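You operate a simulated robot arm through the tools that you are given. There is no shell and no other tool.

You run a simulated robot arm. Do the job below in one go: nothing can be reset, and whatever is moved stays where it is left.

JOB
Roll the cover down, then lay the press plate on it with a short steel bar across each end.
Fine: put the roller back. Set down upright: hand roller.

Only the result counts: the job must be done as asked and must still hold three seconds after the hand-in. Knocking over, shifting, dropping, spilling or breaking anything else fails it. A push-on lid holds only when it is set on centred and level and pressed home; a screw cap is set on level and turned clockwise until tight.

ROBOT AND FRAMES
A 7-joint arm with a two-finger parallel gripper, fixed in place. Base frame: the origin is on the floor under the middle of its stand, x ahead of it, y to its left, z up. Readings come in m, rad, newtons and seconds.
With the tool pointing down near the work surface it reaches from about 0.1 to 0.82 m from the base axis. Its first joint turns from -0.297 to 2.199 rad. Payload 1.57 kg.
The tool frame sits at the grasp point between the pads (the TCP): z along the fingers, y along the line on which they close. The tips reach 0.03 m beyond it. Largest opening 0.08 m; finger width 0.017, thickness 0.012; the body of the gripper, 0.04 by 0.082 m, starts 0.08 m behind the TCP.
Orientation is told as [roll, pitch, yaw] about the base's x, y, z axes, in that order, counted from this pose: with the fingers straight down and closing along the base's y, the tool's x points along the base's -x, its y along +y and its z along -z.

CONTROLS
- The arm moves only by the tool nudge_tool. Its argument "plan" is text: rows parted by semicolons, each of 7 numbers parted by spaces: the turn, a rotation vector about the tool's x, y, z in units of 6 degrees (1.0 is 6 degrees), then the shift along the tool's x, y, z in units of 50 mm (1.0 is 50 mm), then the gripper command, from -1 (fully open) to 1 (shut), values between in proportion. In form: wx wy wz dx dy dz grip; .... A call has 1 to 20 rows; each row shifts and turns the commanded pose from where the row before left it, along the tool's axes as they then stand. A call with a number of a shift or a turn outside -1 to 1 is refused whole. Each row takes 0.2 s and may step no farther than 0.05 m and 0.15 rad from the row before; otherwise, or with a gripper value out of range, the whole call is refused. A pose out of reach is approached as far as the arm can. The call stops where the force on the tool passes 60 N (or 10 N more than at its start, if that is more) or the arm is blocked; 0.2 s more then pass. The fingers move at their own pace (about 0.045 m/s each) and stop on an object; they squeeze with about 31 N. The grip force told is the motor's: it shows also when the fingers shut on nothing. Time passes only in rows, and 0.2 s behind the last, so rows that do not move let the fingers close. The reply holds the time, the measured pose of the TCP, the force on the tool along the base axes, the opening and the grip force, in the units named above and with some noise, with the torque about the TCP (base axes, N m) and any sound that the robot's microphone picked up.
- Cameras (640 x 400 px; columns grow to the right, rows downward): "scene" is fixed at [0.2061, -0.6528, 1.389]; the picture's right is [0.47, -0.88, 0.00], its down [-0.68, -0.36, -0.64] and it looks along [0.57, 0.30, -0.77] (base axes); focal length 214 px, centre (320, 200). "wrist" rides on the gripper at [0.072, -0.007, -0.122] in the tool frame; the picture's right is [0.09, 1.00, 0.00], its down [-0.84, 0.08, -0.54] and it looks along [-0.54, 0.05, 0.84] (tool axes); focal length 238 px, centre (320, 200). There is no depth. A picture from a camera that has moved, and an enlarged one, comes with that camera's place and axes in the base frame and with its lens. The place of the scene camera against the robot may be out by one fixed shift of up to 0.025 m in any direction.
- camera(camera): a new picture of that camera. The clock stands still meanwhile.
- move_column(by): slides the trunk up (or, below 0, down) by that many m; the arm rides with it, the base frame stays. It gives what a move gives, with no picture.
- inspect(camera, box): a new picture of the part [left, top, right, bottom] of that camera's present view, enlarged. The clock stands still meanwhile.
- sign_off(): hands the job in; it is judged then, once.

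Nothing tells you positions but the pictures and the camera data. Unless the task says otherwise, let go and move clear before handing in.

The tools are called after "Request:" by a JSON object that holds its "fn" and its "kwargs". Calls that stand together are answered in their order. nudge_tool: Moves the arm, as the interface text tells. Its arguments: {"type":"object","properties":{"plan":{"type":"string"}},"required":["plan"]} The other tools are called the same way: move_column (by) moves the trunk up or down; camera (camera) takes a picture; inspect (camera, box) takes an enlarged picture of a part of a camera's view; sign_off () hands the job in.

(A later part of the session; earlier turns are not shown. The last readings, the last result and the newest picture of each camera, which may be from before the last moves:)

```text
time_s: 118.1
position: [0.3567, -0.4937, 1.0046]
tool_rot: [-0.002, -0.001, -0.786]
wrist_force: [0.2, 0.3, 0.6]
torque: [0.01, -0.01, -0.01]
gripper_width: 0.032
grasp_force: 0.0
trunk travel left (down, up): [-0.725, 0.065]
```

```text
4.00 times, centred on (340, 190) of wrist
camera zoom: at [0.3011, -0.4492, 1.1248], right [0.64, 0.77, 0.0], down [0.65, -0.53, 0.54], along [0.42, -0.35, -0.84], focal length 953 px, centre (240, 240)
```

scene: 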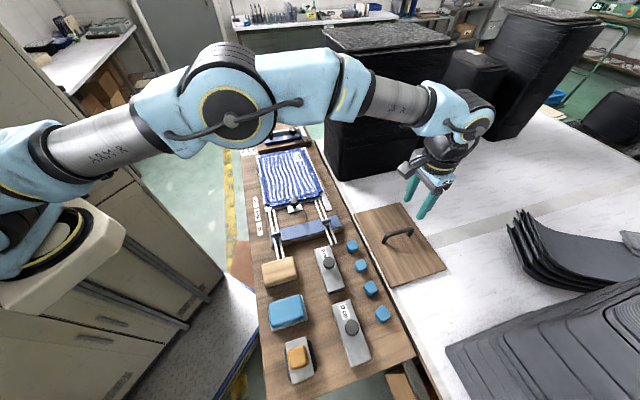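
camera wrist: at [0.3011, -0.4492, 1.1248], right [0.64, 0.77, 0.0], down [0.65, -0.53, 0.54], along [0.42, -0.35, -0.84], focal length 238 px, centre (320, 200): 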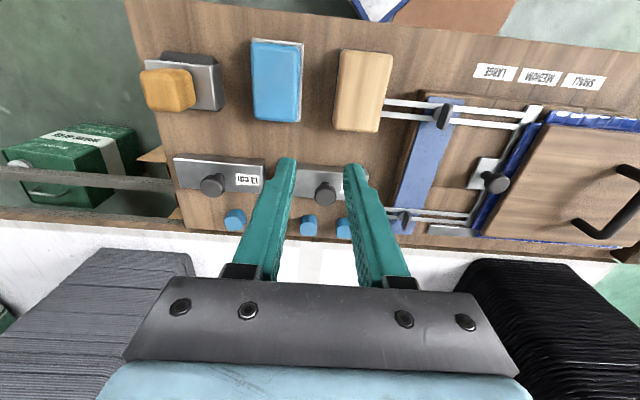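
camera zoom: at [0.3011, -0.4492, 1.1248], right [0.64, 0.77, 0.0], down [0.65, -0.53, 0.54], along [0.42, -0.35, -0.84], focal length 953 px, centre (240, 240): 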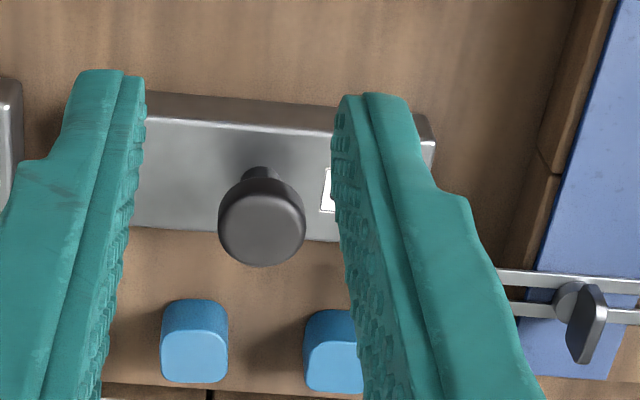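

Bars: A centred near (u −0.079, v 0.711), B near (u −0.242, v 0.712), each ~13×5×2 cm with a mushroom knob at the middle. I'll start with bar A: move above its knob and turn the hand 45° so that I can later turn it 90° for placing across the plate.

Request:
{"fn": "nudge_tool", "kwargs": {"plan": "0 0 0 -0.7 0.12 0 -0.6;0 0 0 -0.75 0.12 0 -0.6;0 0 0 -0.75 0.12 0 -0.6;0 0 -0.9375 0 0 0 -0.6;0 0 -0.9375 0 0 0 -0.6;0 0 -0.9375 0 0 0 -0.6;0 0 -0.9375 0 0 0 -0.6;0 0 -0.9375 0 0 0 -0.6;0 0 -0.9375 0 0 0 -0.6;0 0 -0.9375 0 0 0 -0.6;0 0 -0.9375 0 0 0 -0.6;0 0 0 0 0 0.5 -0.6;0 0 0 0 0 0.5 -0.6;0 0 0 0 0 0 -0.6"}}

Request:
{"fn": "camera", "kwargs": {"camera": "wrist"}}

Request:
{"fn": "inspect", "kwargs": {"camera": "wrist", "box": [240, 80, 400, 180]}}

```text
time_s: 121.1
position: [0.4483, -0.5608, 0.9523]
tool_rot: [-0.004, 0.0, -0.001]
wrist_force: [-0.8, 0.5, 1.1]
torque: [0.01, -0.03, 0.03]
gripper_width: 0.0637
grasp_force: 0.0
trunk travel left (down, up): [-0.725, 0.065]
```

```text
taken
camera wrist: at [0.3755, -0.5674, 1.0742], right [-0.09, 1.0, 0.0], down [0.84, 0.08, 0.54], along [0.54, 0.05, -0.84], focal length 238 px, centre (320, 200)
```

wrist: 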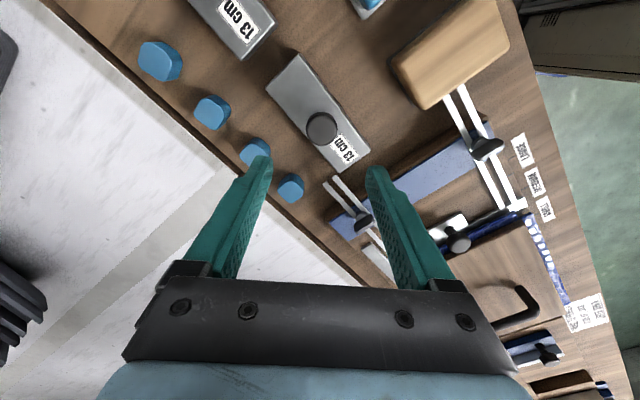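

```text
4.00 times, centred on (320, 130) of wrist
camera zoom: at [0.3755, -0.5674, 1.0742], right [-0.09, 1.0, 0.0], down [0.84, 0.08, 0.54], along [0.54, 0.05, -0.84], focal length 953 px, centre (320, 480)
```

zoom: 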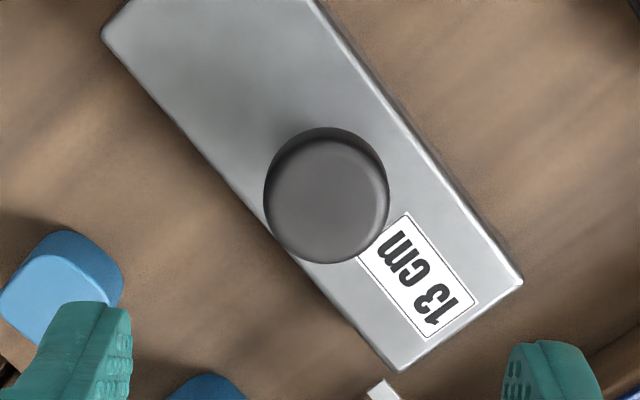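

The knob head (≈31 mm) is right under the gripper. I descend around it.

Request:
{"fn": "nudge_tool", "kwargs": {"plan": "0 0 0 0 0 0.6 -0.6;0 0 0 0 0 0.6 -0.6;0 0 0 0 0 0.6 -0.6;0 0 0 0 0 0.3 -0.6;0 0 0 0 0 0 -0.6"}}

Request:
{"fn": "camera", "kwargs": {"camera": "wrist"}}

Request:
{"fn": "inspect", "kwargs": {"camera": "wrist", "box": [240, 100, 400, 200]}}

```text
time_s: 122.3
position: [0.4475, -0.5633, 0.8478]
tool_rot: [-0.003, 0.001, 0.0]
wrist_force: [-0.5, 0.6, -0.8]
torque: [-0.04, -0.01, 0.01]
gripper_width: 0.0638
grasp_force: 0.2
trunk travel left (down, up): [-0.725, 0.065]
```

```text
taken
camera wrist: at [0.3753, -0.57, 0.9684], right [-0.09, 1.0, 0.0], down [0.84, 0.08, 0.54], along [0.54, 0.05, -0.84], focal length 238 px, centre (320, 200)
```

wrist: 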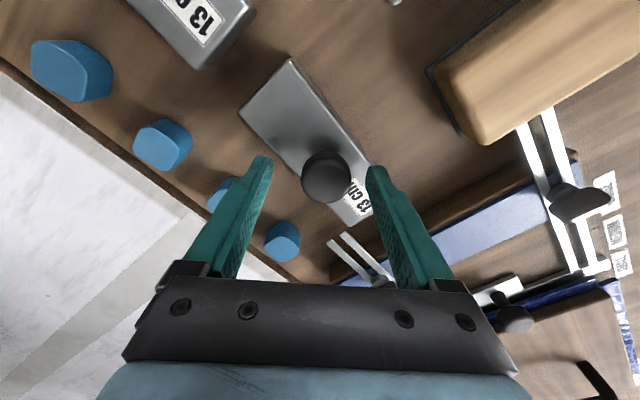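

```text
4.00 times, centred on (320, 150) of wrist
camera zoom: at [0.3753, -0.57, 0.9684], right [-0.09, 1.0, 0.0], down [0.84, 0.08, 0.54], along [0.54, 0.05, -0.84], focal length 953 px, centre (320, 400)
```

zoom: 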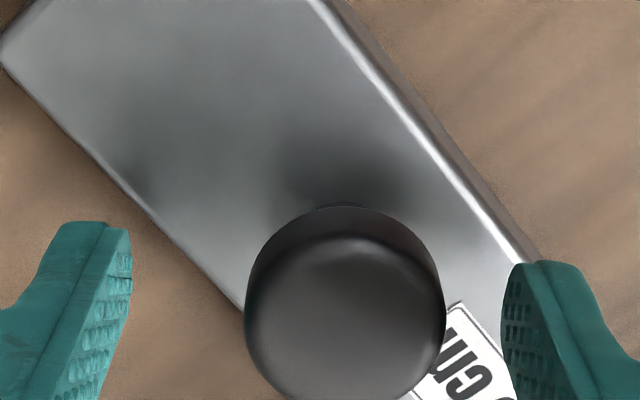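

The knob is 4 mm to one side; I correct, lower so the pads are at the knob head, and close.

Request:
{"fn": "nudge_tool", "kwargs": {"plan": "0 0 0 -0.03 0.08 0 -0.6;0 0 0 0 0 0.2 -0.6;0 0 0 0 0 0.14 -0.6;0 0 0 0 0 0 -0.6"}}

Request:
{"fn": "inspect", "kwargs": {"camera": "wrist", "box": [240, 120, 400, 220]}}

```text
time_s: 123.3
position: [0.4486, -0.559, 0.8357]
tool_rot: [-0.007, -0.004, 0.001]
wrist_force: [-3.8, 1.5, 51.6]
torque: [1.93, -0.06, 0.09]
gripper_width: 0.0657
grasp_force: 1.0
trunk travel left (down, up): [-0.725, 0.065]
```

```text
4.00 times, centred on (320, 170) of wrist
camera zoom: at [0.3765, -0.5652, 0.9558], right [-0.09, 1.0, -0.01], down [0.83, 0.08, 0.54], along [0.54, 0.04, -0.84], focal length 953 px, centre (320, 320)
```

zoom: 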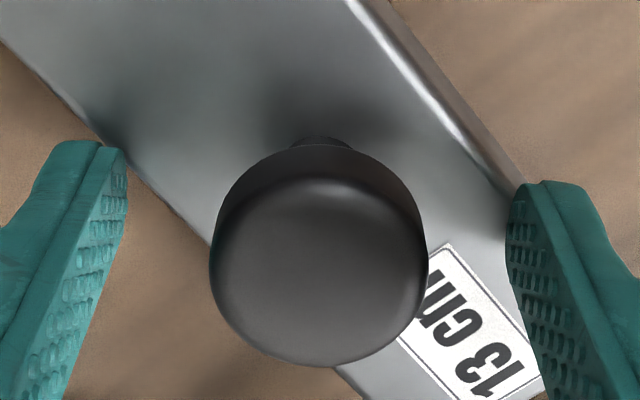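

The right fingertip touched the bar's top (bar top is at z≈0.807). I raise 6 mm at once and then close on the knob head.

Request:
{"fn": "nudge_tool", "kwargs": {"plan": "0 0 0 0 0 -0.13 -0.6;0 0 0 0 0 0 -0.6"}}

Request:
{"fn": "inspect", "kwargs": {"camera": "wrist", "box": [240, 120, 400, 220]}}

```text
time_s: 123.9
position: [0.447, -0.5558, 0.8348]
tool_rot: [0.001, 0.001, -0.001]
wrist_force: [-1.0, 0.2, -0.4]
torque: [0.02, 0.0, 0.02]
gripper_width: 0.064
grasp_force: 0.1
trunk travel left (down, up): [-0.725, 0.065]
```

```text
4.00 times, centred on (320, 170) of wrist
camera zoom: at [0.3758, -0.5646, 0.9564], right [-0.09, 1.0, 0.0], down [0.84, 0.08, 0.54], along [0.54, 0.05, -0.84], focal length 953 px, centre (320, 320)
```

zoom: 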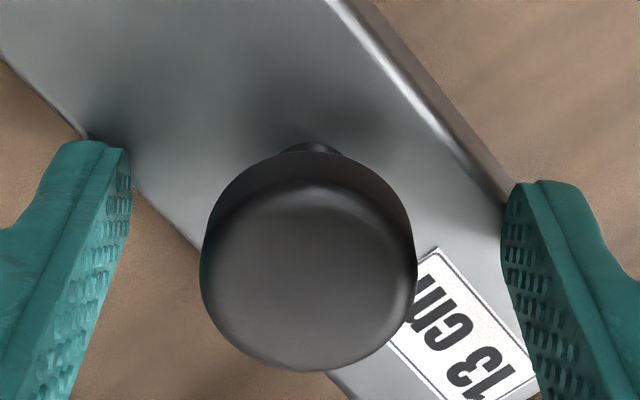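

Request:
{"fn": "nudge_tool", "kwargs": {"plan": "0 0 0 0 0 0 -0.6"}}

Request:
{"fn": "nudge_tool", "kwargs": {"plan": "0 0 0 0 0 0 -0.6"}}

Request:
{"fn": "nudge_tool", "kwargs": {"plan": "0 0 0 0 0 0 -0.6"}}

Request:
{"fn": "inspect", "kwargs": {"camera": "scene", "box": [280, 220, 408, 300]}}

```text
time_s: 124.3
position: [0.4471, -0.5571, 0.8363]
tool_rot: [-0.002, 0.001, 0.001]
wrist_force: [-0.7, 0.2, -0.2]
torque: [-0.02, -0.02, -0.02]
gripper_width: 0.0642
grasp_force: 0.1
trunk travel left (down, up): [-0.725, 0.065]
```

```text
time_s: 124.7
position: [0.4482, -0.5572, 0.8372]
tool_rot: [-0.003, 0.0, -0.001]
wrist_force: [-0.7, 0.0, -0.6]
torque: [-0.01, -0.05, 0.0]
gripper_width: 0.064
grasp_force: 0.0
trunk travel left (down, up): [-0.725, 0.065]
```

```text
time_s: 125.1
position: [0.4493, -0.5559, 0.8379]
tool_rot: [-0.005, 0.0, 0.0]
wrist_force: [0.6, -0.2, -0.4]
torque: [0.01, -0.04, -0.01]
gripper_width: 0.0642
grasp_force: 0.0
trunk travel left (down, up): [-0.725, 0.065]
```

```text
5.00 times, centred on (344, 260) of scene
camera zoom: at [0.2061, -0.6528, 1.389], right [0.47, -0.88, 0.0], down [-0.68, -0.36, -0.64], along [0.57, 0.3, -0.77], focal length 1072 px, centre (200, -100)
```

zoom: 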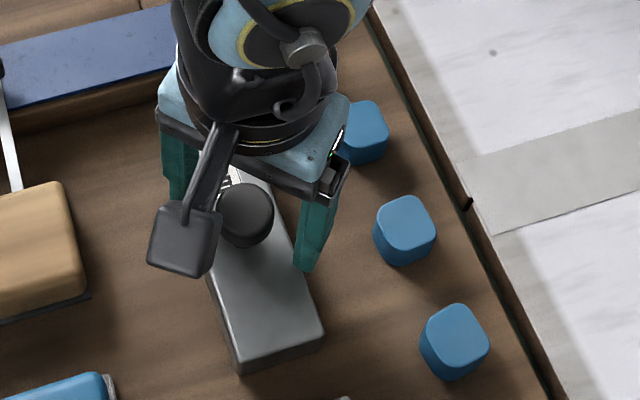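

Now 2 mm above the bar top with no contact. I centre on the knob (2 mm) and close.

Request:
{"fn": "nudge_tool", "kwargs": {"plan": "0 0 0 0.04 -0.045 0 -0.6;0 0 0 0 0 0 -0.1;0 0 0 0 0 0 0.3;0 0 0 0 0 0 1;0 0 0 0 0 0 1;0 0 0 0 0 0 1"}}

Request:
{"fn": "inspect", "kwargs": {"camera": "wrist", "box": [240, 120, 400, 220]}}

```text
time_s: 126.5
position: [0.4459, -0.5601, 0.8367]
tool_rot: [-0.002, 0.0, 0.0]
wrist_force: [0.6, 2.2, 0.7]
torque: [0.08, 0.1, -0.04]
gripper_width: 0.031
grasp_force: 30.9
trunk travel left (down, up): [-0.725, 0.065]
```

```text
4.00 times, centred on (320, 170) of wrist
camera zoom: at [0.3746, -0.5672, 0.9581], right [-0.09, 1.0, 0.0], down [0.84, 0.08, 0.54], along [0.54, 0.05, -0.84], focal length 953 px, centre (320, 320)
```

zoom: 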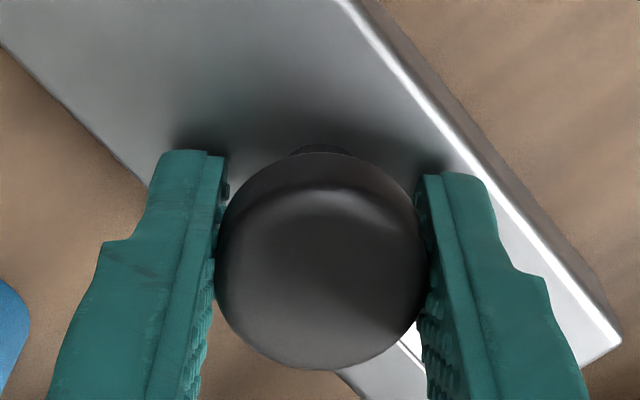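

Gripped on the 31 mm head. I lift slowly, checking the weight.

Request:
{"fn": "nudge_tool", "kwargs": {"plan": "0 0 0 0 0 -0.05 1;0 0 0 0 0 -0.05 1;0 0 0 0 0 -0.05 1;0 0 0 0 0 0 1"}}

Request:
{"fn": "inspect", "kwargs": {"camera": "wrist", "box": [240, 120, 400, 220]}}

```text
time_s: 127.5
position: [0.447, -0.5598, 0.8444]
tool_rot: [-0.004, 0.0, 0.001]
wrist_force: [-0.1, -0.7, -3.9]
torque: [0.0, -0.01, 0.03]
gripper_width: 0.0312
grasp_force: 30.7
trunk travel left (down, up): [-0.725, 0.065]
```

```text
4.00 times, centred on (320, 170) of wrist
camera zoom: at [0.375, -0.5672, 0.9656], right [-0.09, 1.0, 0.0], down [0.84, 0.08, 0.54], along [0.54, 0.05, -0.84], focal length 953 px, centre (320, 320)
```

zoom: 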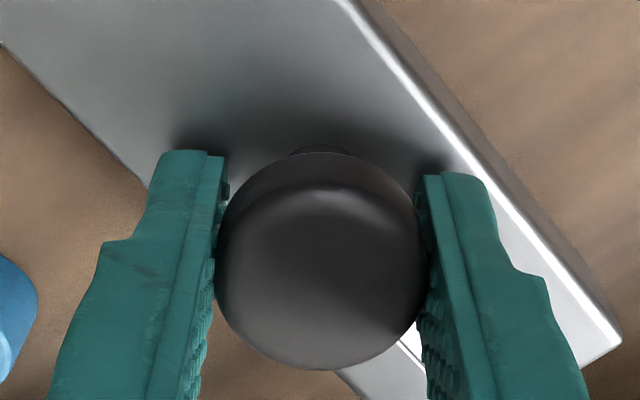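

Bar A (~0.38 kg) is held securely. I raise it to z≈1.0 and turn it 90° there.

Request:
{"fn": "nudge_tool", "kwargs": {"plan": "0 0 0 0 0 -0.3 1;0 0 0 0 0 -0.5 1;0 0 0 0 0 -0.6 1;0 0 0 0 0 -0.6 1;0 0 0 0 0 -0.6 1;0 0 0 0 0 -0.5 1;0 0 0 0 0 0 1"}}

Request:
{"fn": "nudge_tool", "kwargs": {"plan": "0 0 0.5 0 0 0 1;0 0 1 0 0 0 1;0 0 1 0 0 0 1;0 0 1 0 0 0 1;0 0 1 0 0 0 1;0 0 1 0 0 0 1;0 0 1 0 0 0 1;0 0 1 0 0 0 1;0 0 1 0 0 0 1;0 0 1 0 0 0 1;0 0 1 0 0 0 1;0 0 1 0 0 0 1;0 0 1 0 0 0 1;0 0 1 0 0 0 1;0 0 1 0 0 0 1;0 0 0.5 0 0 0 1;0 0 0 0 0 0 1;0 0 0 0 0 0 1"}}

Request:
{"fn": "camera", "kwargs": {"camera": "wrist"}}

```text
time_s: 129.1
position: [0.4466, -0.559, 1.0009]
tool_rot: [-0.004, 0.0, 0.0]
wrist_force: [-0.2, 0.4, -3.8]
torque: [-0.04, 0.03, -0.03]
gripper_width: 0.0311
grasp_force: 31.1
trunk travel left (down, up): [-0.725, 0.065]
```

```text
time_s: 132.9
position: [0.4446, -0.5589, 0.9997]
tool_rot: [-0.001, -0.003, -1.571]
wrist_force: [0.6, -0.4, -4.5]
torque: [-0.01, 0.01, 0.0]
gripper_width: 0.0306
grasp_force: 30.8
trunk travel left (down, up): [-0.725, 0.065]
```

```text
taken
camera wrist: at [0.44, -0.4879, 1.1205], right [1.0, 0.09, 0.0], down [0.08, -0.84, 0.54], along [0.05, -0.54, -0.84], focal length 238 px, centre (320, 200)
```

wrist: 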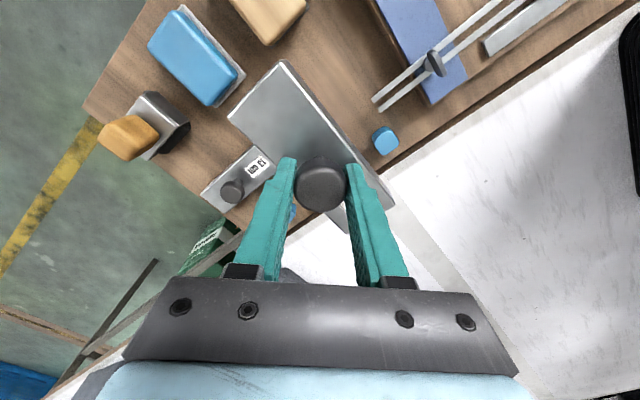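

The bar now points across the plate direction. I carry it over to the +u end of the plate at z≈1.0.

Request:
{"fn": "nudge_tool", "kwargs": {"plan": "0 0 0 0.3 0.26 0 1;0 0 0 0.62 0.5335 0 1;0 0 0 0.62 0.5335 0 1;0 0 0 0.62 0.5335 0 1;0 0 0 0.62 0.5335 0 1;0 0 0 0.62 0.5335 0 1;0 0 0 0.62 0.5335 0 1;0 0 0 0.62 0.5335 0 1;0 0 0 0.62 0.5335 0 1;0 0 0 0.62 0.5335 0 1;0 0 0 0.62 0.5335 0 1;0 0 0 0.62 0.5335 0 1;0 0 0 0.322 0.2755 0 1;0 0 0 0 0 0 1;0 0 0 0 0 0 1"}}

Request:
{"fn": "camera", "kwargs": {"camera": "wrist"}}

Request:
{"fn": "inspect", "kwargs": {"camera": "scene", "box": [240, 110, 368, 190]}}

```text
time_s: 136.1
position: [0.7681, -0.1879, 0.9984]
tool_rot: [0.0, -0.004, -1.571]
wrist_force: [-0.2, 0.7, -3.7]
torque: [0.01, -0.01, 0.02]
gripper_width: 0.031
grasp_force: 30.3
trunk travel left (down, up): [-0.725, 0.065]
```

```text
taken
camera wrist: at [0.762, -0.1166, 1.1199], right [1.0, 0.09, 0.0], down [0.08, -0.84, 0.54], along [0.05, -0.54, -0.84], focal length 238 px, centre (320, 200)
```

wrist: 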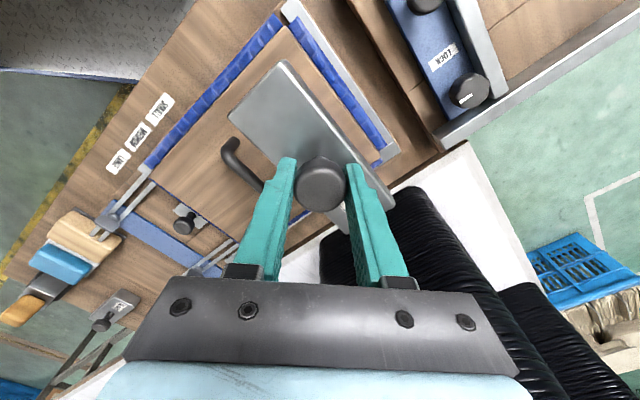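

```text
5.00 times, centred on (304, 150) of scene
camera zoom: at [0.2061, -0.6528, 1.389], right [0.47, -0.88, 0.0], down [-0.68, -0.36, -0.64], along [0.57, 0.3, -0.77], focal length 1072 px, centre (400, 450)
```

zoom: 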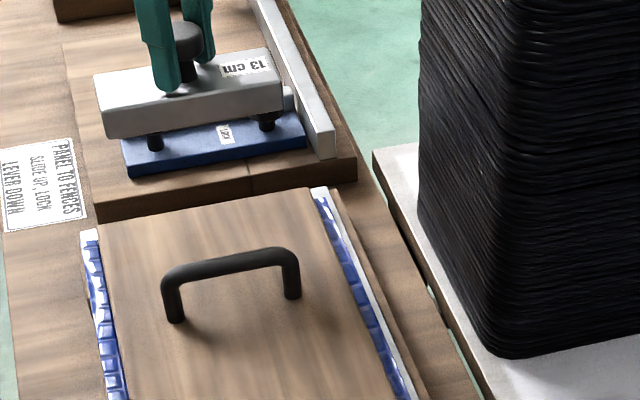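

Bar A is above the +u end of the plate, parallel to the plate's end. I nudge it 4 mm and descend to ~2 cm above the plate.

Request:
{"fn": "nudge_tool", "kwargs": {"plan": "0 0 0 0 -0.084 0.2 1;0 0 0 0 0 0.5 1;0 0 0 0 0 0.5 1;0 0 0 0 0 0.4 1;0 0 0 0 0 0.15 1;0 0 0 0 0 0 1"}}

Request:
{"fn": "camera", "kwargs": {"camera": "wrist"}}

Request:
{"fn": "inspect", "kwargs": {"camera": "scene", "box": [240, 110, 368, 190]}}

```text
time_s: 137.5
position: [0.7625, -0.1878, 0.9096]
tool_rot: [0.001, -0.003, -1.57]
wrist_force: [1.0, -0.6, -3.3]
torque: [-0.04, -0.03, -0.01]
gripper_width: 0.031
grasp_force: 31.3
trunk travel left (down, up): [-0.725, 0.065]
```

```text
taken
camera wrist: at [0.7562, -0.1168, 1.031], right [1.0, 0.09, 0.0], down [0.08, -0.84, 0.54], along [0.05, -0.54, -0.84], focal length 238 px, centre (320, 200)
```

wrist: 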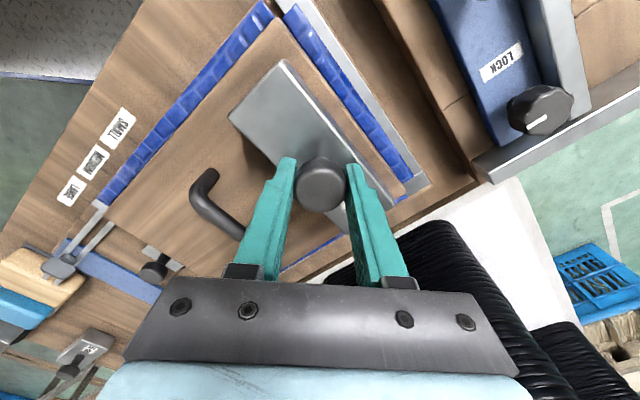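

```text
5.00 times, centred on (304, 150) of scene
camera zoom: at [0.2061, -0.6528, 1.389], right [0.47, -0.88, 0.0], down [-0.68, -0.36, -0.64], along [0.57, 0.3, -0.77], focal length 1072 px, centre (400, 450)
```

zoom: 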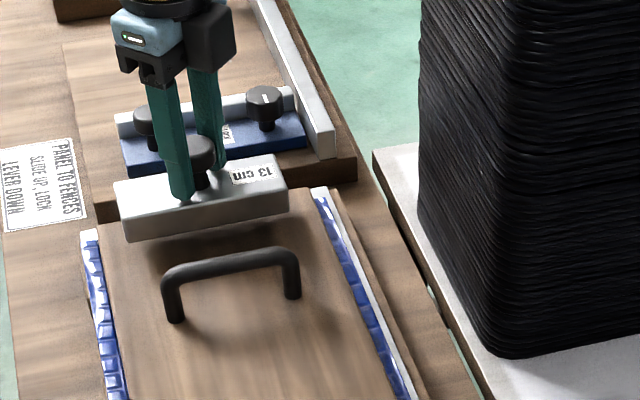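

Request:
{"fn": "nudge_tool", "kwargs": {"plan": "0 0 0 0 0 0.2 1;0 0 0 0 0 0.1 1;0 0 0 0 0 0 1"}}

```text
time_s: 138.3
position: [0.7628, -0.187, 0.8948]
tool_rot: [0.001, -0.003, -1.571]
wrist_force: [0.2, -0.6, -4.1]
torque: [0.0, 0.01, -0.01]
gripper_width: 0.031
grasp_force: 31.0
trunk travel left (down, up): [-0.725, 0.065]
```

Request:
{"fn": "nudge_tool", "kwargs": {"plan": "0 0 0 0 0 0.05 1;0 0 0 0 0 0 1"}}

```text
time_s: 138.9
position: [0.7629, -0.1869, 0.8922]
tool_rot: [0.0, -0.004, -1.57]
wrist_force: [0.5, 0.2, -4.7]
torque: [0.02, 0.01, -0.01]
gripper_width: 0.0311
grasp_force: 30.8
trunk travel left (down, up): [-0.725, 0.065]
```

Request:
{"fn": "nudge_tool", "kwargs": {"plan": "0 0 0 0 0 0.05 1;0 0 0 0 0 0 1"}}

```text
time_s: 139.5
position: [0.763, -0.1874, 0.8907]
tool_rot: [0.0, -0.004, -1.569]
wrist_force: [-0.5, 0.9, -2.3]
torque: [0.09, 0.09, -0.03]
gripper_width: 0.0311
grasp_force: 31.5
trunk travel left (down, up): [-0.725, 0.065]
```

Contact is beginning; one more millimetre.

Request:
{"fn": "nudge_tool", "kwargs": {"plan": "0 0 0 0 0 0.025 1;0 0 0 0 0 0 1"}}

Request:
{"fn": "inspect", "kwargs": {"camera": "wrist", "box": [220, 30, 420, 155]}}

Request:
{"fn": "inspect", "kwargs": {"camera": "scene", "box": [240, 110, 368, 190]}}

```text
time_s: 140.1
position: [0.7625, -0.1887, 0.8908]
tool_rot: [0.001, -0.003, -1.572]
wrist_force: [1.7, -1.1, 2.8]
torque: [0.1, 0.22, -0.01]
gripper_width: 0.031
grasp_force: 30.6
trunk travel left (down, up): [-0.725, 0.065]
```

```text
3.20 times, centred on (320, 92) of wrist
camera zoom: at [0.7568, -0.1163, 1.0109], right [1.0, 0.09, 0.0], down [0.08, -0.83, 0.54], along [0.05, -0.54, -0.84], focal length 763 px, centre (320, 544)
```

zoom: 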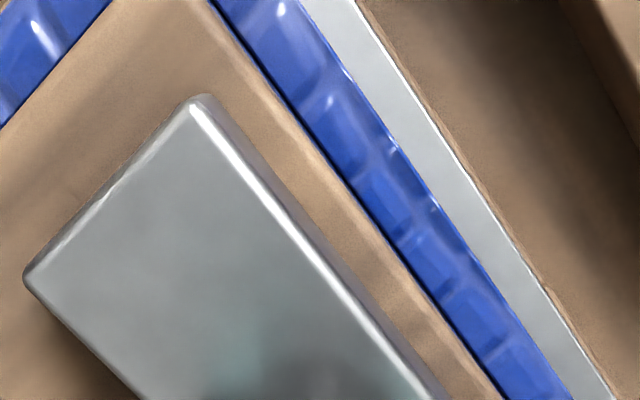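

```text
5.00 times, centred on (304, 150) of scene
camera zoom: at [0.2061, -0.6528, 1.389], right [0.47, -0.88, 0.0], down [-0.68, -0.36, -0.64], along [0.57, 0.3, -0.77], focal length 1072 px, centre (400, 450)
```

zoom: 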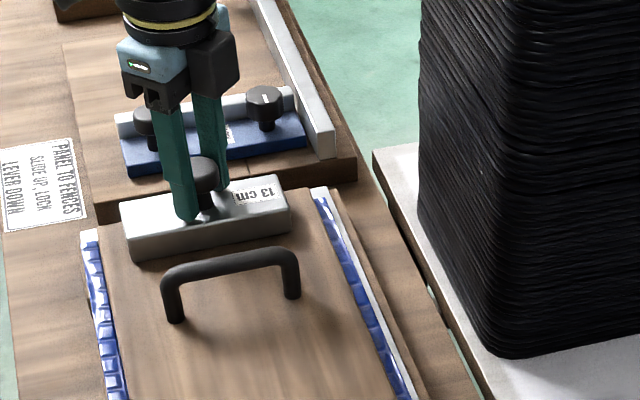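

Bar A rests on the plate parallel to its end. I open the fingers slightly and rise.

Request:
{"fn": "nudge_tool", "kwargs": {"plan": "0 0 0 0 0 0 1;0 0 0 0 0 0 -0.15;0 0 0 0 0 0 -0.15;0 0 0 0 0 0 -0.15;0 0 0 0 0 -0.1 -0.15;0 0 0 0 0 -0.3 -0.15;0 0 0 0 0 -0.6 -0.15;0 0 0 0 0 -0.7 -0.15;0 0 0 0 0 -0.6 -0.15;0 0 0 0 0 0 -0.15"}}

Request:
{"fn": "camera", "kwargs": {"camera": "wrist"}}

Request:
{"fn": "inspect", "kwargs": {"camera": "scene", "box": [240, 110, 368, 190]}}

```text
time_s: 142.3
position: [0.7642, -0.1869, 1.0047]
tool_rot: [0.0, -0.003, -1.57]
wrist_force: [-0.6, -0.8, 0.2]
torque: [0.02, -0.03, -0.04]
gripper_width: 0.046
grasp_force: 0.0
trunk travel left (down, up): [-0.725, 0.065]
```

```text
taken
camera wrist: at [0.758, -0.1163, 1.1251], right [1.0, 0.09, 0.0], down [0.08, -0.84, 0.54], along [0.05, -0.54, -0.84], focal length 238 px, centre (320, 200)
```

wrist: 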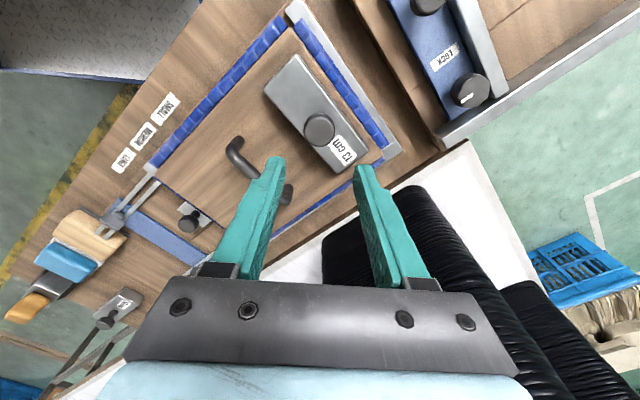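

```text
5.00 times, centred on (304, 150) of scene
camera zoom: at [0.2061, -0.6528, 1.389], right [0.47, -0.88, 0.0], down [-0.68, -0.36, -0.64], along [0.57, 0.3, -0.77], focal length 1072 px, centre (400, 450)
```

zoom: 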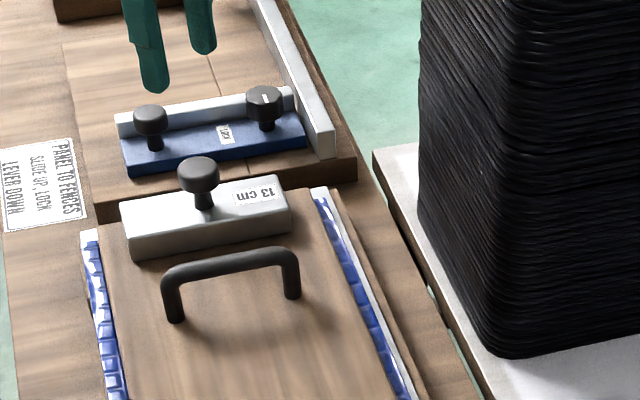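

Bar A sits flat and stays. Now I move back to bar B, high above everything, and turn the hand back.

Request:
{"fn": "nudge_tool", "kwargs": {"plan": "0 0 0 -0.6465 -0.5748 0 -0.6;0 0 0 -0.6465 -0.5748 0 -0.6;0 0 0 -0.6465 -0.5748 0 -0.6;0 0 0 -0.6465 -0.5748 0 -0.6;0 0 0 -0.6465 -0.5748 0 -0.6;0 0 0 -0.6465 -0.5748 0 -0.6;0 0 0 -0.6465 -0.5748 0 -0.6;0 0 0 -0.6465 -0.5748 0 -0.6;0 0 0 -0.6465 -0.5748 0 -0.6;0 0 0 -0.6465 -0.5748 0 -0.6;0 0 0 -0.6465 -0.5748 0 -0.6;0 0 0 -0.6465 -0.5748 0 -0.6;0 0 0 -0.6465 -0.5748 0 -0.6;0 0 0 -0.6465 -0.5748 0 -0.6;0 0 0 -0.6465 -0.5748 0 -0.6;0 0 0 0 0 0 -0.6"}}

Request:
{"fn": "nudge_tool", "kwargs": {"plan": "0 0 -0.5 0 0 0 -0.6;0 0 -1 0 0 0 -0.6;0 0 -1 0 0 0 -0.6;0 0 -1 0 0 0 -0.6;0 0 -1 0 0 0 -0.6;0 0 -1 0 0 0 -0.6;0 0 -1 0 0 0 -0.6;0 0 -1 0 0 0 -0.6;0 0 -1 0 0 0 -0.6;0 0 -1 0 0 0 -0.6;0 0 -1 0 0 0 -0.6;0 0 -1 0 0 0 -0.6;0 0 -1 0 0 0 -0.6;0 0 -1 0 0 0 -0.6;0 0 -1 0 0 0 -0.6;0 0 -0.5 0 0 0.3 -0.6;0 0 0 0 0 0.5 -0.6;0 0 0 0 0 0 -0.6"}}

Request:
{"fn": "camera", "kwargs": {"camera": "wrist"}}

Request:
{"fn": "inspect", "kwargs": {"camera": "wrist", "box": [240, 80, 400, 180]}}

```text
time_s: 145.7
position: [0.331, -0.671, 1.005]
tool_rot: [0.0, -0.003, -1.571]
wrist_force: [0.3, -0.5, -0.2]
torque: [0.0, -0.03, 0.01]
gripper_width: 0.0639
grasp_force: 0.1
trunk travel left (down, up): [-0.725, 0.065]
```

```text
time_s: 149.5
position: [0.3321, -0.6716, 0.9664]
tool_rot: [-0.003, 0.0, 0.0]
wrist_force: [0.3, -0.6, -0.6]
torque: [0.01, 0.03, 0.0]
gripper_width: 0.0639
grasp_force: 0.0
trunk travel left (down, up): [-0.725, 0.065]
```

```text
taken
camera wrist: at [0.2612, -0.6794, 1.0873], right [-0.09, 1.0, 0.0], down [0.84, 0.08, 0.54], along [0.54, 0.05, -0.84], focal length 238 px, centre (320, 200)
```

wrist: 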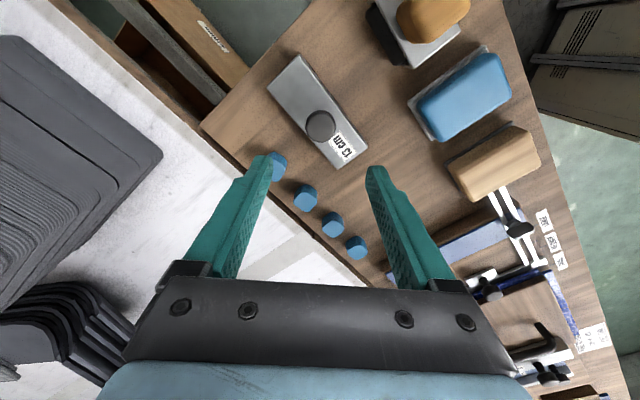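

```text
4.00 times, centred on (320, 130) of wrist
camera zoom: at [0.2612, -0.6794, 1.0873], right [-0.09, 1.0, 0.0], down [0.84, 0.08, 0.54], along [0.54, 0.05, -0.84], focal length 953 px, centre (320, 480)
```

zoom: 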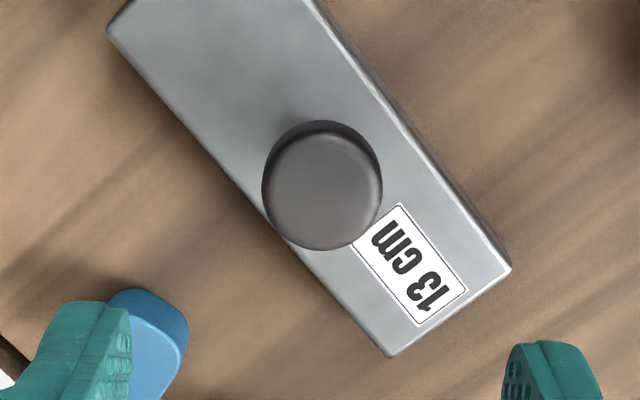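

Bar B's knob is centred under the hand. I descend to just above the grip height and check.

Request:
{"fn": "nudge_tool", "kwargs": {"plan": "0 0 0 0.03 0 0.5 -0.6;0 0 0 0 0 0.6 -0.6;0 0 0 0 0 0.6 -0.6;0 0 0 0 0 0.4 -0.6;0 0 0 0 0 0.2 -0.6;0 0 0 0 0 0 -0.6"}}

Request:
{"fn": "inspect", "kwargs": {"camera": "wrist", "box": [240, 120, 400, 220]}}

```text
time_s: 150.9
position: [0.3285, -0.6728, 0.8518]
tool_rot: [-0.005, 0.001, 0.001]
wrist_force: [0.3, 0.6, 0.3]
torque: [-0.01, -0.03, -0.01]
gripper_width: 0.0639
grasp_force: 0.0
trunk travel left (down, up): [-0.725, 0.065]
```

```text
4.00 times, centred on (320, 170) of wrist
camera zoom: at [0.2582, -0.6803, 0.9727], right [-0.09, 1.0, 0.0], down [0.84, 0.08, 0.54], along [0.54, 0.05, -0.84], focal length 953 px, centre (320, 320)
```

zoom: 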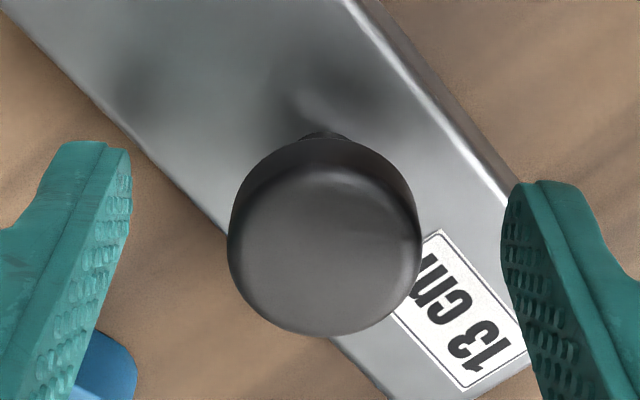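

Centred well. Lower the last ~11 mm and close on the knob.

Request:
{"fn": "nudge_tool", "kwargs": {"plan": "0 0 0 0 0 0.15 -0.6;0 0 0 0 0 0.07 -0.6;0 0 0 0 0 0 -0.6"}}

```text
time_s: 151.7
position: [0.3302, -0.6718, 0.8407]
tool_rot: [-0.003, 0.001, 0.0]
wrist_force: [-0.3, -0.8, -0.4]
torque: [-0.02, -0.02, -0.03]
gripper_width: 0.0639
grasp_force: 0.0
trunk travel left (down, up): [-0.725, 0.065]
```

Request:
{"fn": "nudge_tool", "kwargs": {"plan": "0 0 0 0 0 0.05 -0.6;0 0 0 0 0 0 -0.1;0 0 0 0 0 0 0.3;0 0 0 0 0 0 1;0 0 0 0 0 0 1;0 0 0 0 0 0 1"}}

Request:
{"fn": "inspect", "kwargs": {"camera": "wrist", "box": [240, 120, 400, 220]}}

```text
time_s: 153.1
position: [0.3308, -0.6729, 0.8378]
tool_rot: [-0.003, 0.001, -0.001]
wrist_force: [0.1, 1.8, 0.7]
torque: [0.04, -0.01, 0.01]
gripper_width: 0.0311
grasp_force: 31.2
trunk travel left (down, up): [-0.725, 0.065]
```

```text
4.00 times, centred on (320, 170) of wrist
camera zoom: at [0.2596, -0.6797, 0.9588], right [-0.09, 1.0, 0.0], down [0.84, 0.08, 0.54], along [0.54, 0.05, -0.84], focal length 953 px, centre (320, 320)
```

zoom: 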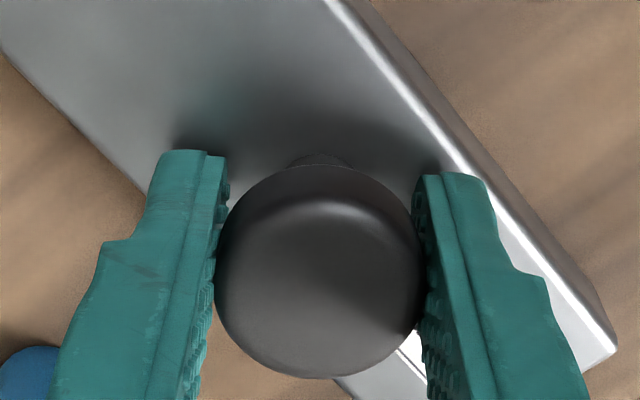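

Bar B is gripped on its knob. I lift slowly and check.

Request:
{"fn": "nudge_tool", "kwargs": {"plan": "0 0 0 0 0 -0.05 1;0 0 0 0 0 -0.05 1;0 0 0 0 0 -0.05 1;0 0 0 0 0 -0.1 1;0 0 0 0 0 0 1"}}

Request:
{"fn": "inspect", "kwargs": {"camera": "wrist", "box": [240, 120, 400, 220]}}

```text
time_s: 154.3
position: [0.3305, -0.6727, 0.8507]
tool_rot: [-0.004, 0.0, 0.0]
wrist_force: [-0.7, -0.2, -3.1]
torque: [0.04, 0.0, 0.02]
gripper_width: 0.0311
grasp_force: 31.3
trunk travel left (down, up): [-0.725, 0.065]
```

```text
4.00 times, centred on (320, 170) of wrist
camera zoom: at [0.2597, -0.6801, 0.9719], right [-0.09, 1.0, 0.0], down [0.84, 0.08, 0.54], along [0.54, 0.05, -0.84], focal length 953 px, centre (320, 320)
```

zoom: 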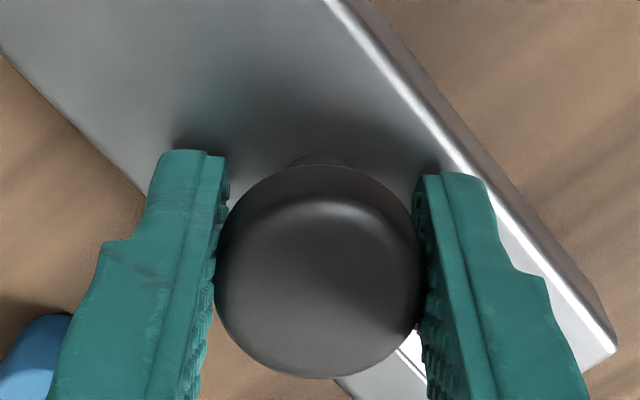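

Request:
{"fn": "nudge_tool", "kwargs": {"plan": "0 0 0 0 0 -0.3 1;0 0 0 0 0 -0.5 1;0 0 0 0 0 -0.6 1;0 0 0 0 0 -0.6 1;0 0 0 0 0 -0.6 1;0 0 0 0 0 -0.4 1;0 0 0 0 0 0 1"}}

Request:
{"fn": "nudge_tool", "kwargs": {"plan": "0 0 0.5 0 0 0 1;0 0 1 0 0 0 1;0 0 1 0 0 0 1;0 0 1 0 0 0 1;0 0 1 0 0 0 1;0 0 1 0 0 0 1;0 0 1 0 0 0 1;0 0 1 0 0 0 1;0 0 1 0 0 0 1;0 0 1 0 0 0 1;0 0 1 0 0 0 1;0 0 1 0 0 0 1;0 0 1 0 0 0 1;0 0 1 0 0 0 1;0 0 1 0 0 0 1;0 0 0.5 0 0 0 1;0 0 0 0 0 0 1;0 0 0 0 0 0 1"}}

Request:
{"fn": "nudge_tool", "kwargs": {"plan": "0 0 0 0.2778 0.2443 0 1;0 0 0 0.5778 0.4943 0 1;0 0 0 0.5778 0.4943 0 1;0 0 0 0.5778 0.4943 0 1;0 0 0 0.5778 0.4943 0 1;0 0 0 0.5778 0.4943 0 1;0 0 0 0.5778 0.4943 0 1;0 0 0 0.5778 0.4943 0 1;0 0 0 0.5778 0.4943 0 1;0 0 0 0.5778 0.4943 0 1;0 0 0 0.5778 0.4943 0 1;0 0 0 0.5778 0.4943 0 1;0 0 0 0.3 0.25 0 1;0 0 0 0 0 0 1;0 0 0 0 0 0 1"}}

Request:
{"fn": "camera", "kwargs": {"camera": "wrist"}}

Request:
{"fn": "inspect", "kwargs": {"camera": "scene", "box": [240, 130, 368, 210]}}

```text
time_s: 155.9
position: [0.3302, -0.671, 1.0002]
tool_rot: [-0.004, -0.001, 0.0]
wrist_force: [0.0, 0.3, -3.6]
torque: [0.0, -0.03, 0.01]
gripper_width: 0.0309
grasp_force: 31.1
trunk travel left (down, up): [-0.725, 0.065]
```

```text
time_s: 159.7
position: [0.3303, -0.6723, 1.0003]
tool_rot: [0.0, -0.005, -1.57]
wrist_force: [0.0, 0.4, -3.4]
torque: [0.04, 0.0, -0.01]
gripper_width: 0.031
grasp_force: 31.0
trunk travel left (down, up): [-0.725, 0.065]
```

```text
time_s: 162.9
position: [0.6289, -0.3248, 0.9996]
tool_rot: [0.0, -0.003, -1.572]
wrist_force: [-0.3, -0.5, -3.6]
torque: [0.01, 0.02, -0.01]
gripper_width: 0.0309
grasp_force: 30.8
trunk travel left (down, up): [-0.725, 0.065]
```

```text
taken
camera wrist: at [0.6232, -0.2544, 1.1203], right [1.0, 0.09, 0.0], down [0.08, -0.84, 0.54], along [0.05, -0.54, -0.84], focal length 238 px, centre (320, 200)
```

wrist: 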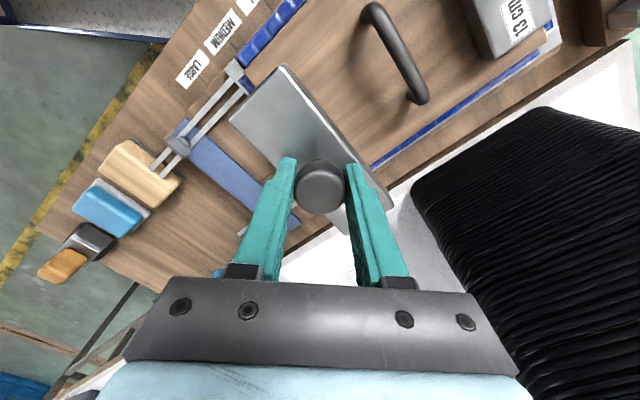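

```text
5.00 times, centred on (304, 170) of scene
camera zoom: at [0.2061, -0.6528, 1.389], right [0.47, -0.88, 0.0], down [-0.68, -0.36, -0.64], along [0.57, 0.3, -0.77], focal length 1072 px, centre (400, 350)
```

zoom: 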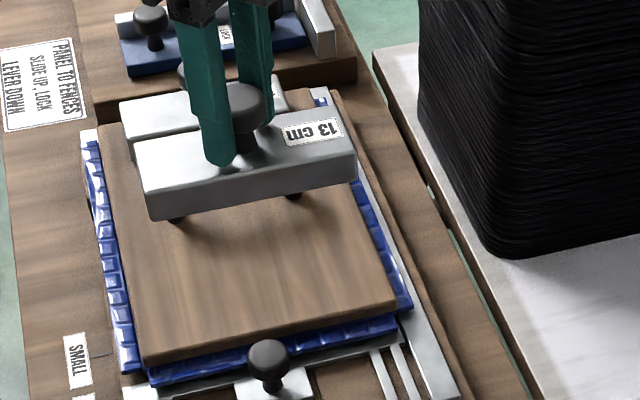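

Request:
{"fn": "inspect", "kwargs": {"camera": "wrist", "box": [220, 50, 420, 175]}}

Request:
{"fn": "inspect", "kwargs": {"camera": "wrist", "box": [290, 140, 450, 240]}}

```text
3.20 times, centred on (320, 112) of wrist
camera zoom: at [0.6232, -0.2544, 1.1203], right [1.0, 0.09, 0.0], down [0.08, -0.84, 0.54], along [0.05, -0.54, -0.84], focal length 763 px, centre (320, 480)
```

zoom: 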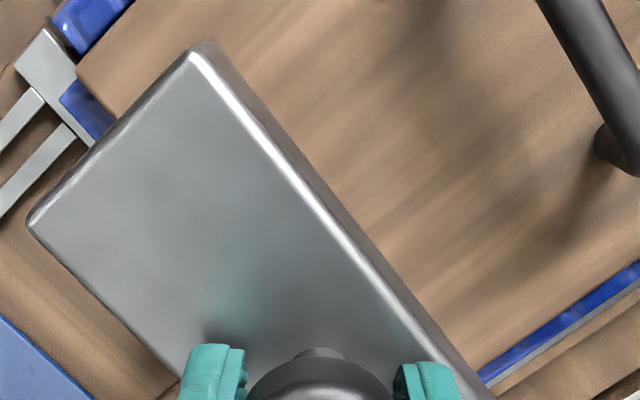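

```text
4.00 times, centred on (370, 190) of wrist
camera zoom: at [0.6232, -0.2544, 1.1203], right [1.0, 0.09, 0.0], down [0.08, -0.84, 0.54], along [0.05, -0.54, -0.84], focal length 953 px, centre (120, 240)
```

zoom: 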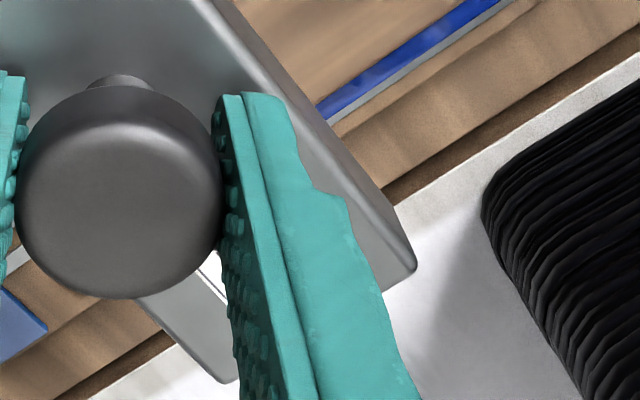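

Bar B is aligned over the −u end of the plate. I shift it 3 mm inward and descend as before.

Request:
{"fn": "nudge_tool", "kwargs": {"plan": "0 0 0 0.042 0.042 0.2 1;0 0 0 0 0 0.5 1;0 0 0 0 0 0.5 1;0 0 0 0 0 0.4 1;0 0 0 0 0 0.2 1;0 0 0 0 0 0 1"}}

Request:
{"fn": "camera", "kwargs": {"camera": "wrist"}}

Request:
{"fn": "inspect", "kwargs": {"camera": "scene", "box": [240, 130, 368, 210]}}

```text
time_s: 164.3
position: [0.6291, -0.3238, 0.9088]
tool_rot: [0.0, -0.002, -1.572]
wrist_force: [0.4, 0.6, -3.7]
torque: [0.02, 0.02, 0.02]
gripper_width: 0.031
grasp_force: 31.3
trunk travel left (down, up): [-0.725, 0.065]
```

```text
taken
camera wrist: at [0.623, -0.2529, 1.0302], right [1.0, 0.09, 0.0], down [0.08, -0.84, 0.54], along [0.05, -0.54, -0.84], focal length 238 px, centre (320, 200)
```

wrist: 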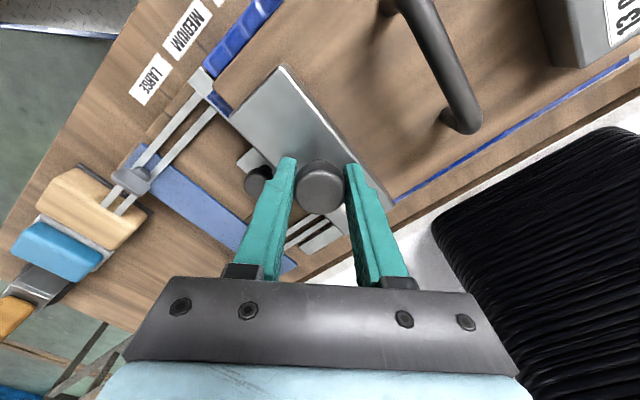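

```text
5.00 times, centred on (304, 170) of scene
camera zoom: at [0.2061, -0.6528, 1.389], right [0.47, -0.88, 0.0], down [-0.68, -0.36, -0.64], along [0.57, 0.3, -0.77], focal length 1072 px, centre (400, 350)
```

zoom: 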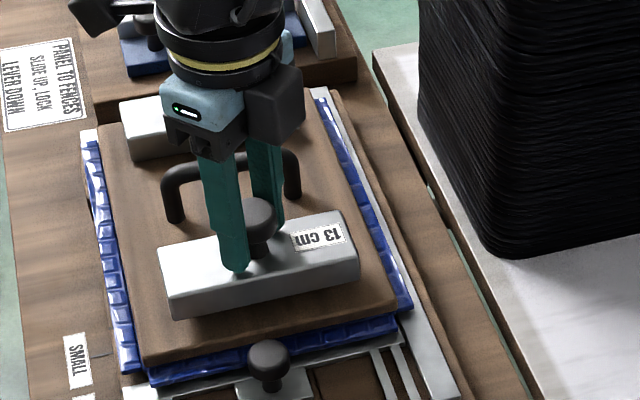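

Request:
{"fn": "nudge_tool", "kwargs": {"plan": "0 0 0 0 0 0.2 1;0 0 0 0 0 0.08 1;0 0 0 0 0 0 1"}}

```text
time_s: 165.1
position: [0.629, -0.3234, 0.8949]
tool_rot: [0.001, -0.003, -1.57]
wrist_force: [-0.6, 1.6, -3.7]
torque: [0.0, -0.01, 0.03]
gripper_width: 0.0309
grasp_force: 30.5
trunk travel left (down, up): [-0.725, 0.065]
```

Request:
{"fn": "nudge_tool", "kwargs": {"plan": "0 0 0 0 0 0.05 1;0 0 0 0 0 0 1"}}

```text
time_s: 165.7
position: [0.6298, -0.323, 0.8916]
tool_rot: [0.002, -0.002, -1.572]
wrist_force: [-0.1, -0.4, -3.6]
torque: [0.04, -0.02, 0.01]
gripper_width: 0.0311
grasp_force: 31.2
trunk travel left (down, up): [-0.725, 0.065]
```

Request:
{"fn": "nudge_tool", "kwargs": {"plan": "0 0 0 0 0 0.03 1;0 0 0 0 0 0 1"}}

```text
time_s: 166.3
position: [0.6293, -0.3232, 0.8915]
tool_rot: [0.001, -0.004, -1.571]
wrist_force: [-0.4, -1.0, -2.0]
torque: [0.04, 0.19, 0.02]
gripper_width: 0.0309
grasp_force: 30.6
trunk travel left (down, up): [-0.725, 0.065]
```

Contact is beginning; one more small step to seat it.

Request:
{"fn": "nudge_tool", "kwargs": {"plan": "0 0 0 0 0 0.025 1;0 0 0 0 0 0 1"}}

Request:
{"fn": "inspect", "kwargs": {"camera": "wrist", "box": [200, 30, 400, 155]}}

Request:
{"fn": "inspect", "kwargs": {"camera": "scene", "box": [240, 130, 368, 210]}}

```text
time_s: 166.9
position: [0.6287, -0.323, 0.8907]
tool_rot: [-0.001, -0.002, -1.571]
wrist_force: [-1.5, -1.3, 5.6]
torque: [0.37, 0.2, 0.07]
gripper_width: 0.031
grasp_force: 30.8
trunk travel left (down, up): [-0.725, 0.065]
```

```text
3.20 times, centred on (300, 92) of wrist
camera zoom: at [0.6229, -0.2526, 1.0116], right [1.0, 0.09, 0.0], down [0.08, -0.83, 0.54], along [0.05, -0.54, -0.84], focal length 763 px, centre (384, 544)
```

zoom: 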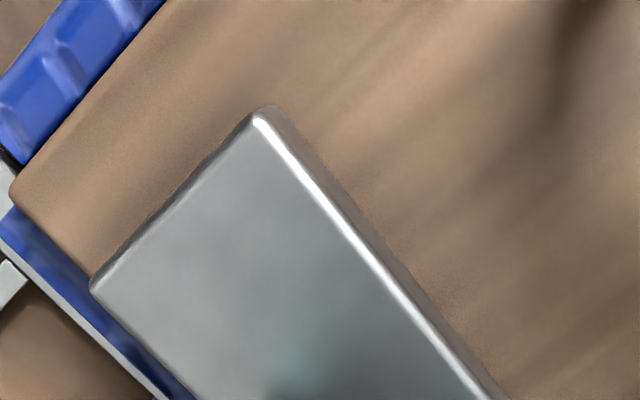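

```text
5.00 times, centred on (304, 170) of scene
camera zoom: at [0.2061, -0.6528, 1.389], right [0.47, -0.88, 0.0], down [-0.68, -0.36, -0.64], along [0.57, 0.3, -0.77], focal length 1072 px, centre (400, 350)
```

zoom: 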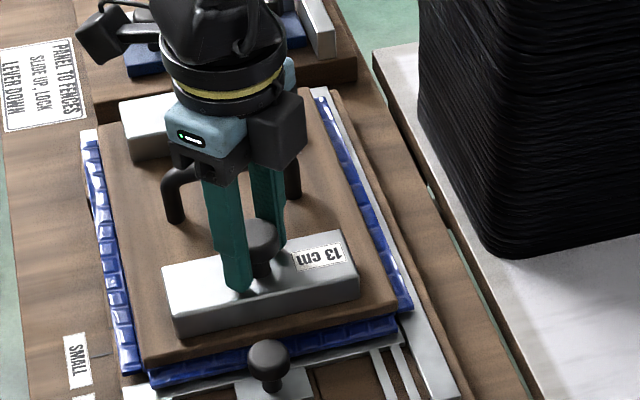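

Bar B is seated on the plate. I release it and rise.

Request:
{"fn": "nudge_tool", "kwargs": {"plan": "0 0 0 0 0 -0.005 1;0 0 0 0 0 0 -0.15;0 0 0 0 0 0 -0.15;0 0 0 0 0 0 -0.15;0 0 0 0 0 -0.1 -0.15;0 0 0 0 0 -0.3 -0.15;0 0 0 0 0 -0.6 -0.15;0 0 0 0 0 -0.8 -0.15;0 0 0 0 0 -0.8 -0.15;0 0 0 0 0 0 -0.15"}}

Request:
{"fn": "camera", "kwargs": {"camera": "wrist"}}

Request:
{"fn": "camera", "kwargs": {"camera": "scene"}}

Request:
{"fn": "inspect", "kwargs": {"camera": "scene", "box": [240, 130, 368, 210]}}

```text
time_s: 169.1
position: [0.6311, -0.3245, 1.0212]
tool_rot: [-0.001, -0.005, -1.571]
wrist_force: [-0.7, 0.1, 0.2]
torque: [-0.02, 0.01, 0.01]
gripper_width: 0.0461
grasp_force: 0.1
trunk travel left (down, up): [-0.725, 0.065]
```

```text
taken
camera wrist: at [0.6242, -0.2526, 1.1424], right [1.0, 0.09, 0.0], down [0.08, -0.84, 0.54], along [0.05, -0.54, -0.84], focal length 238 px, centre (320, 200)
```

wrist: 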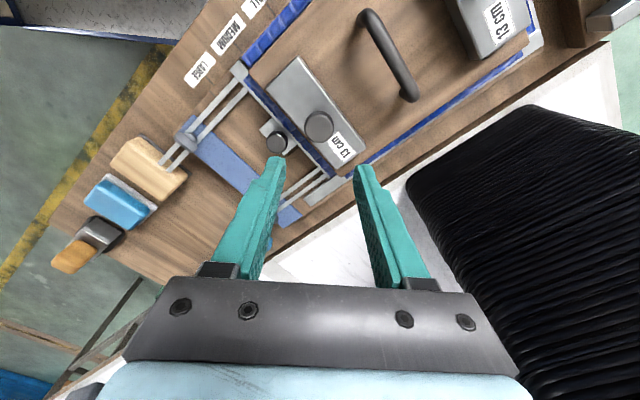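

```text
taken
```

scene: 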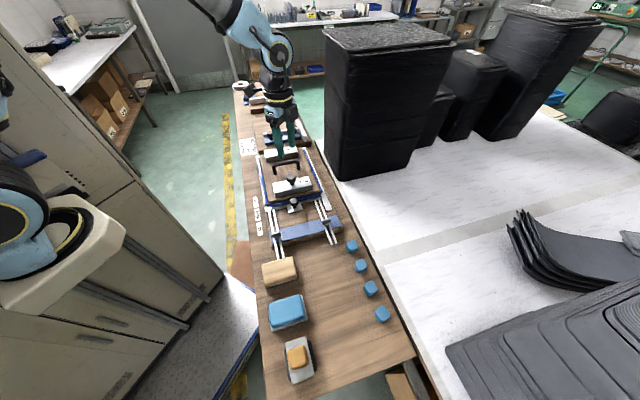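

```text
5.00 times, centred on (304, 170) of scene
camera zoom: at [0.2061, -0.6528, 1.389], right [0.47, -0.88, 0.0], down [-0.68, -0.36, -0.64], along [0.57, 0.3, -0.77], focal length 1072 px, centre (400, 350)
```

zoom: 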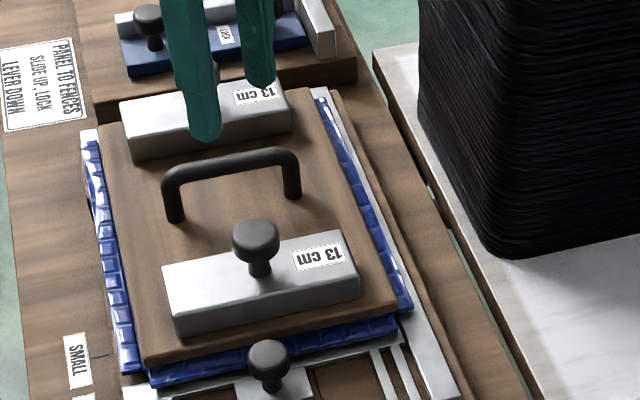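

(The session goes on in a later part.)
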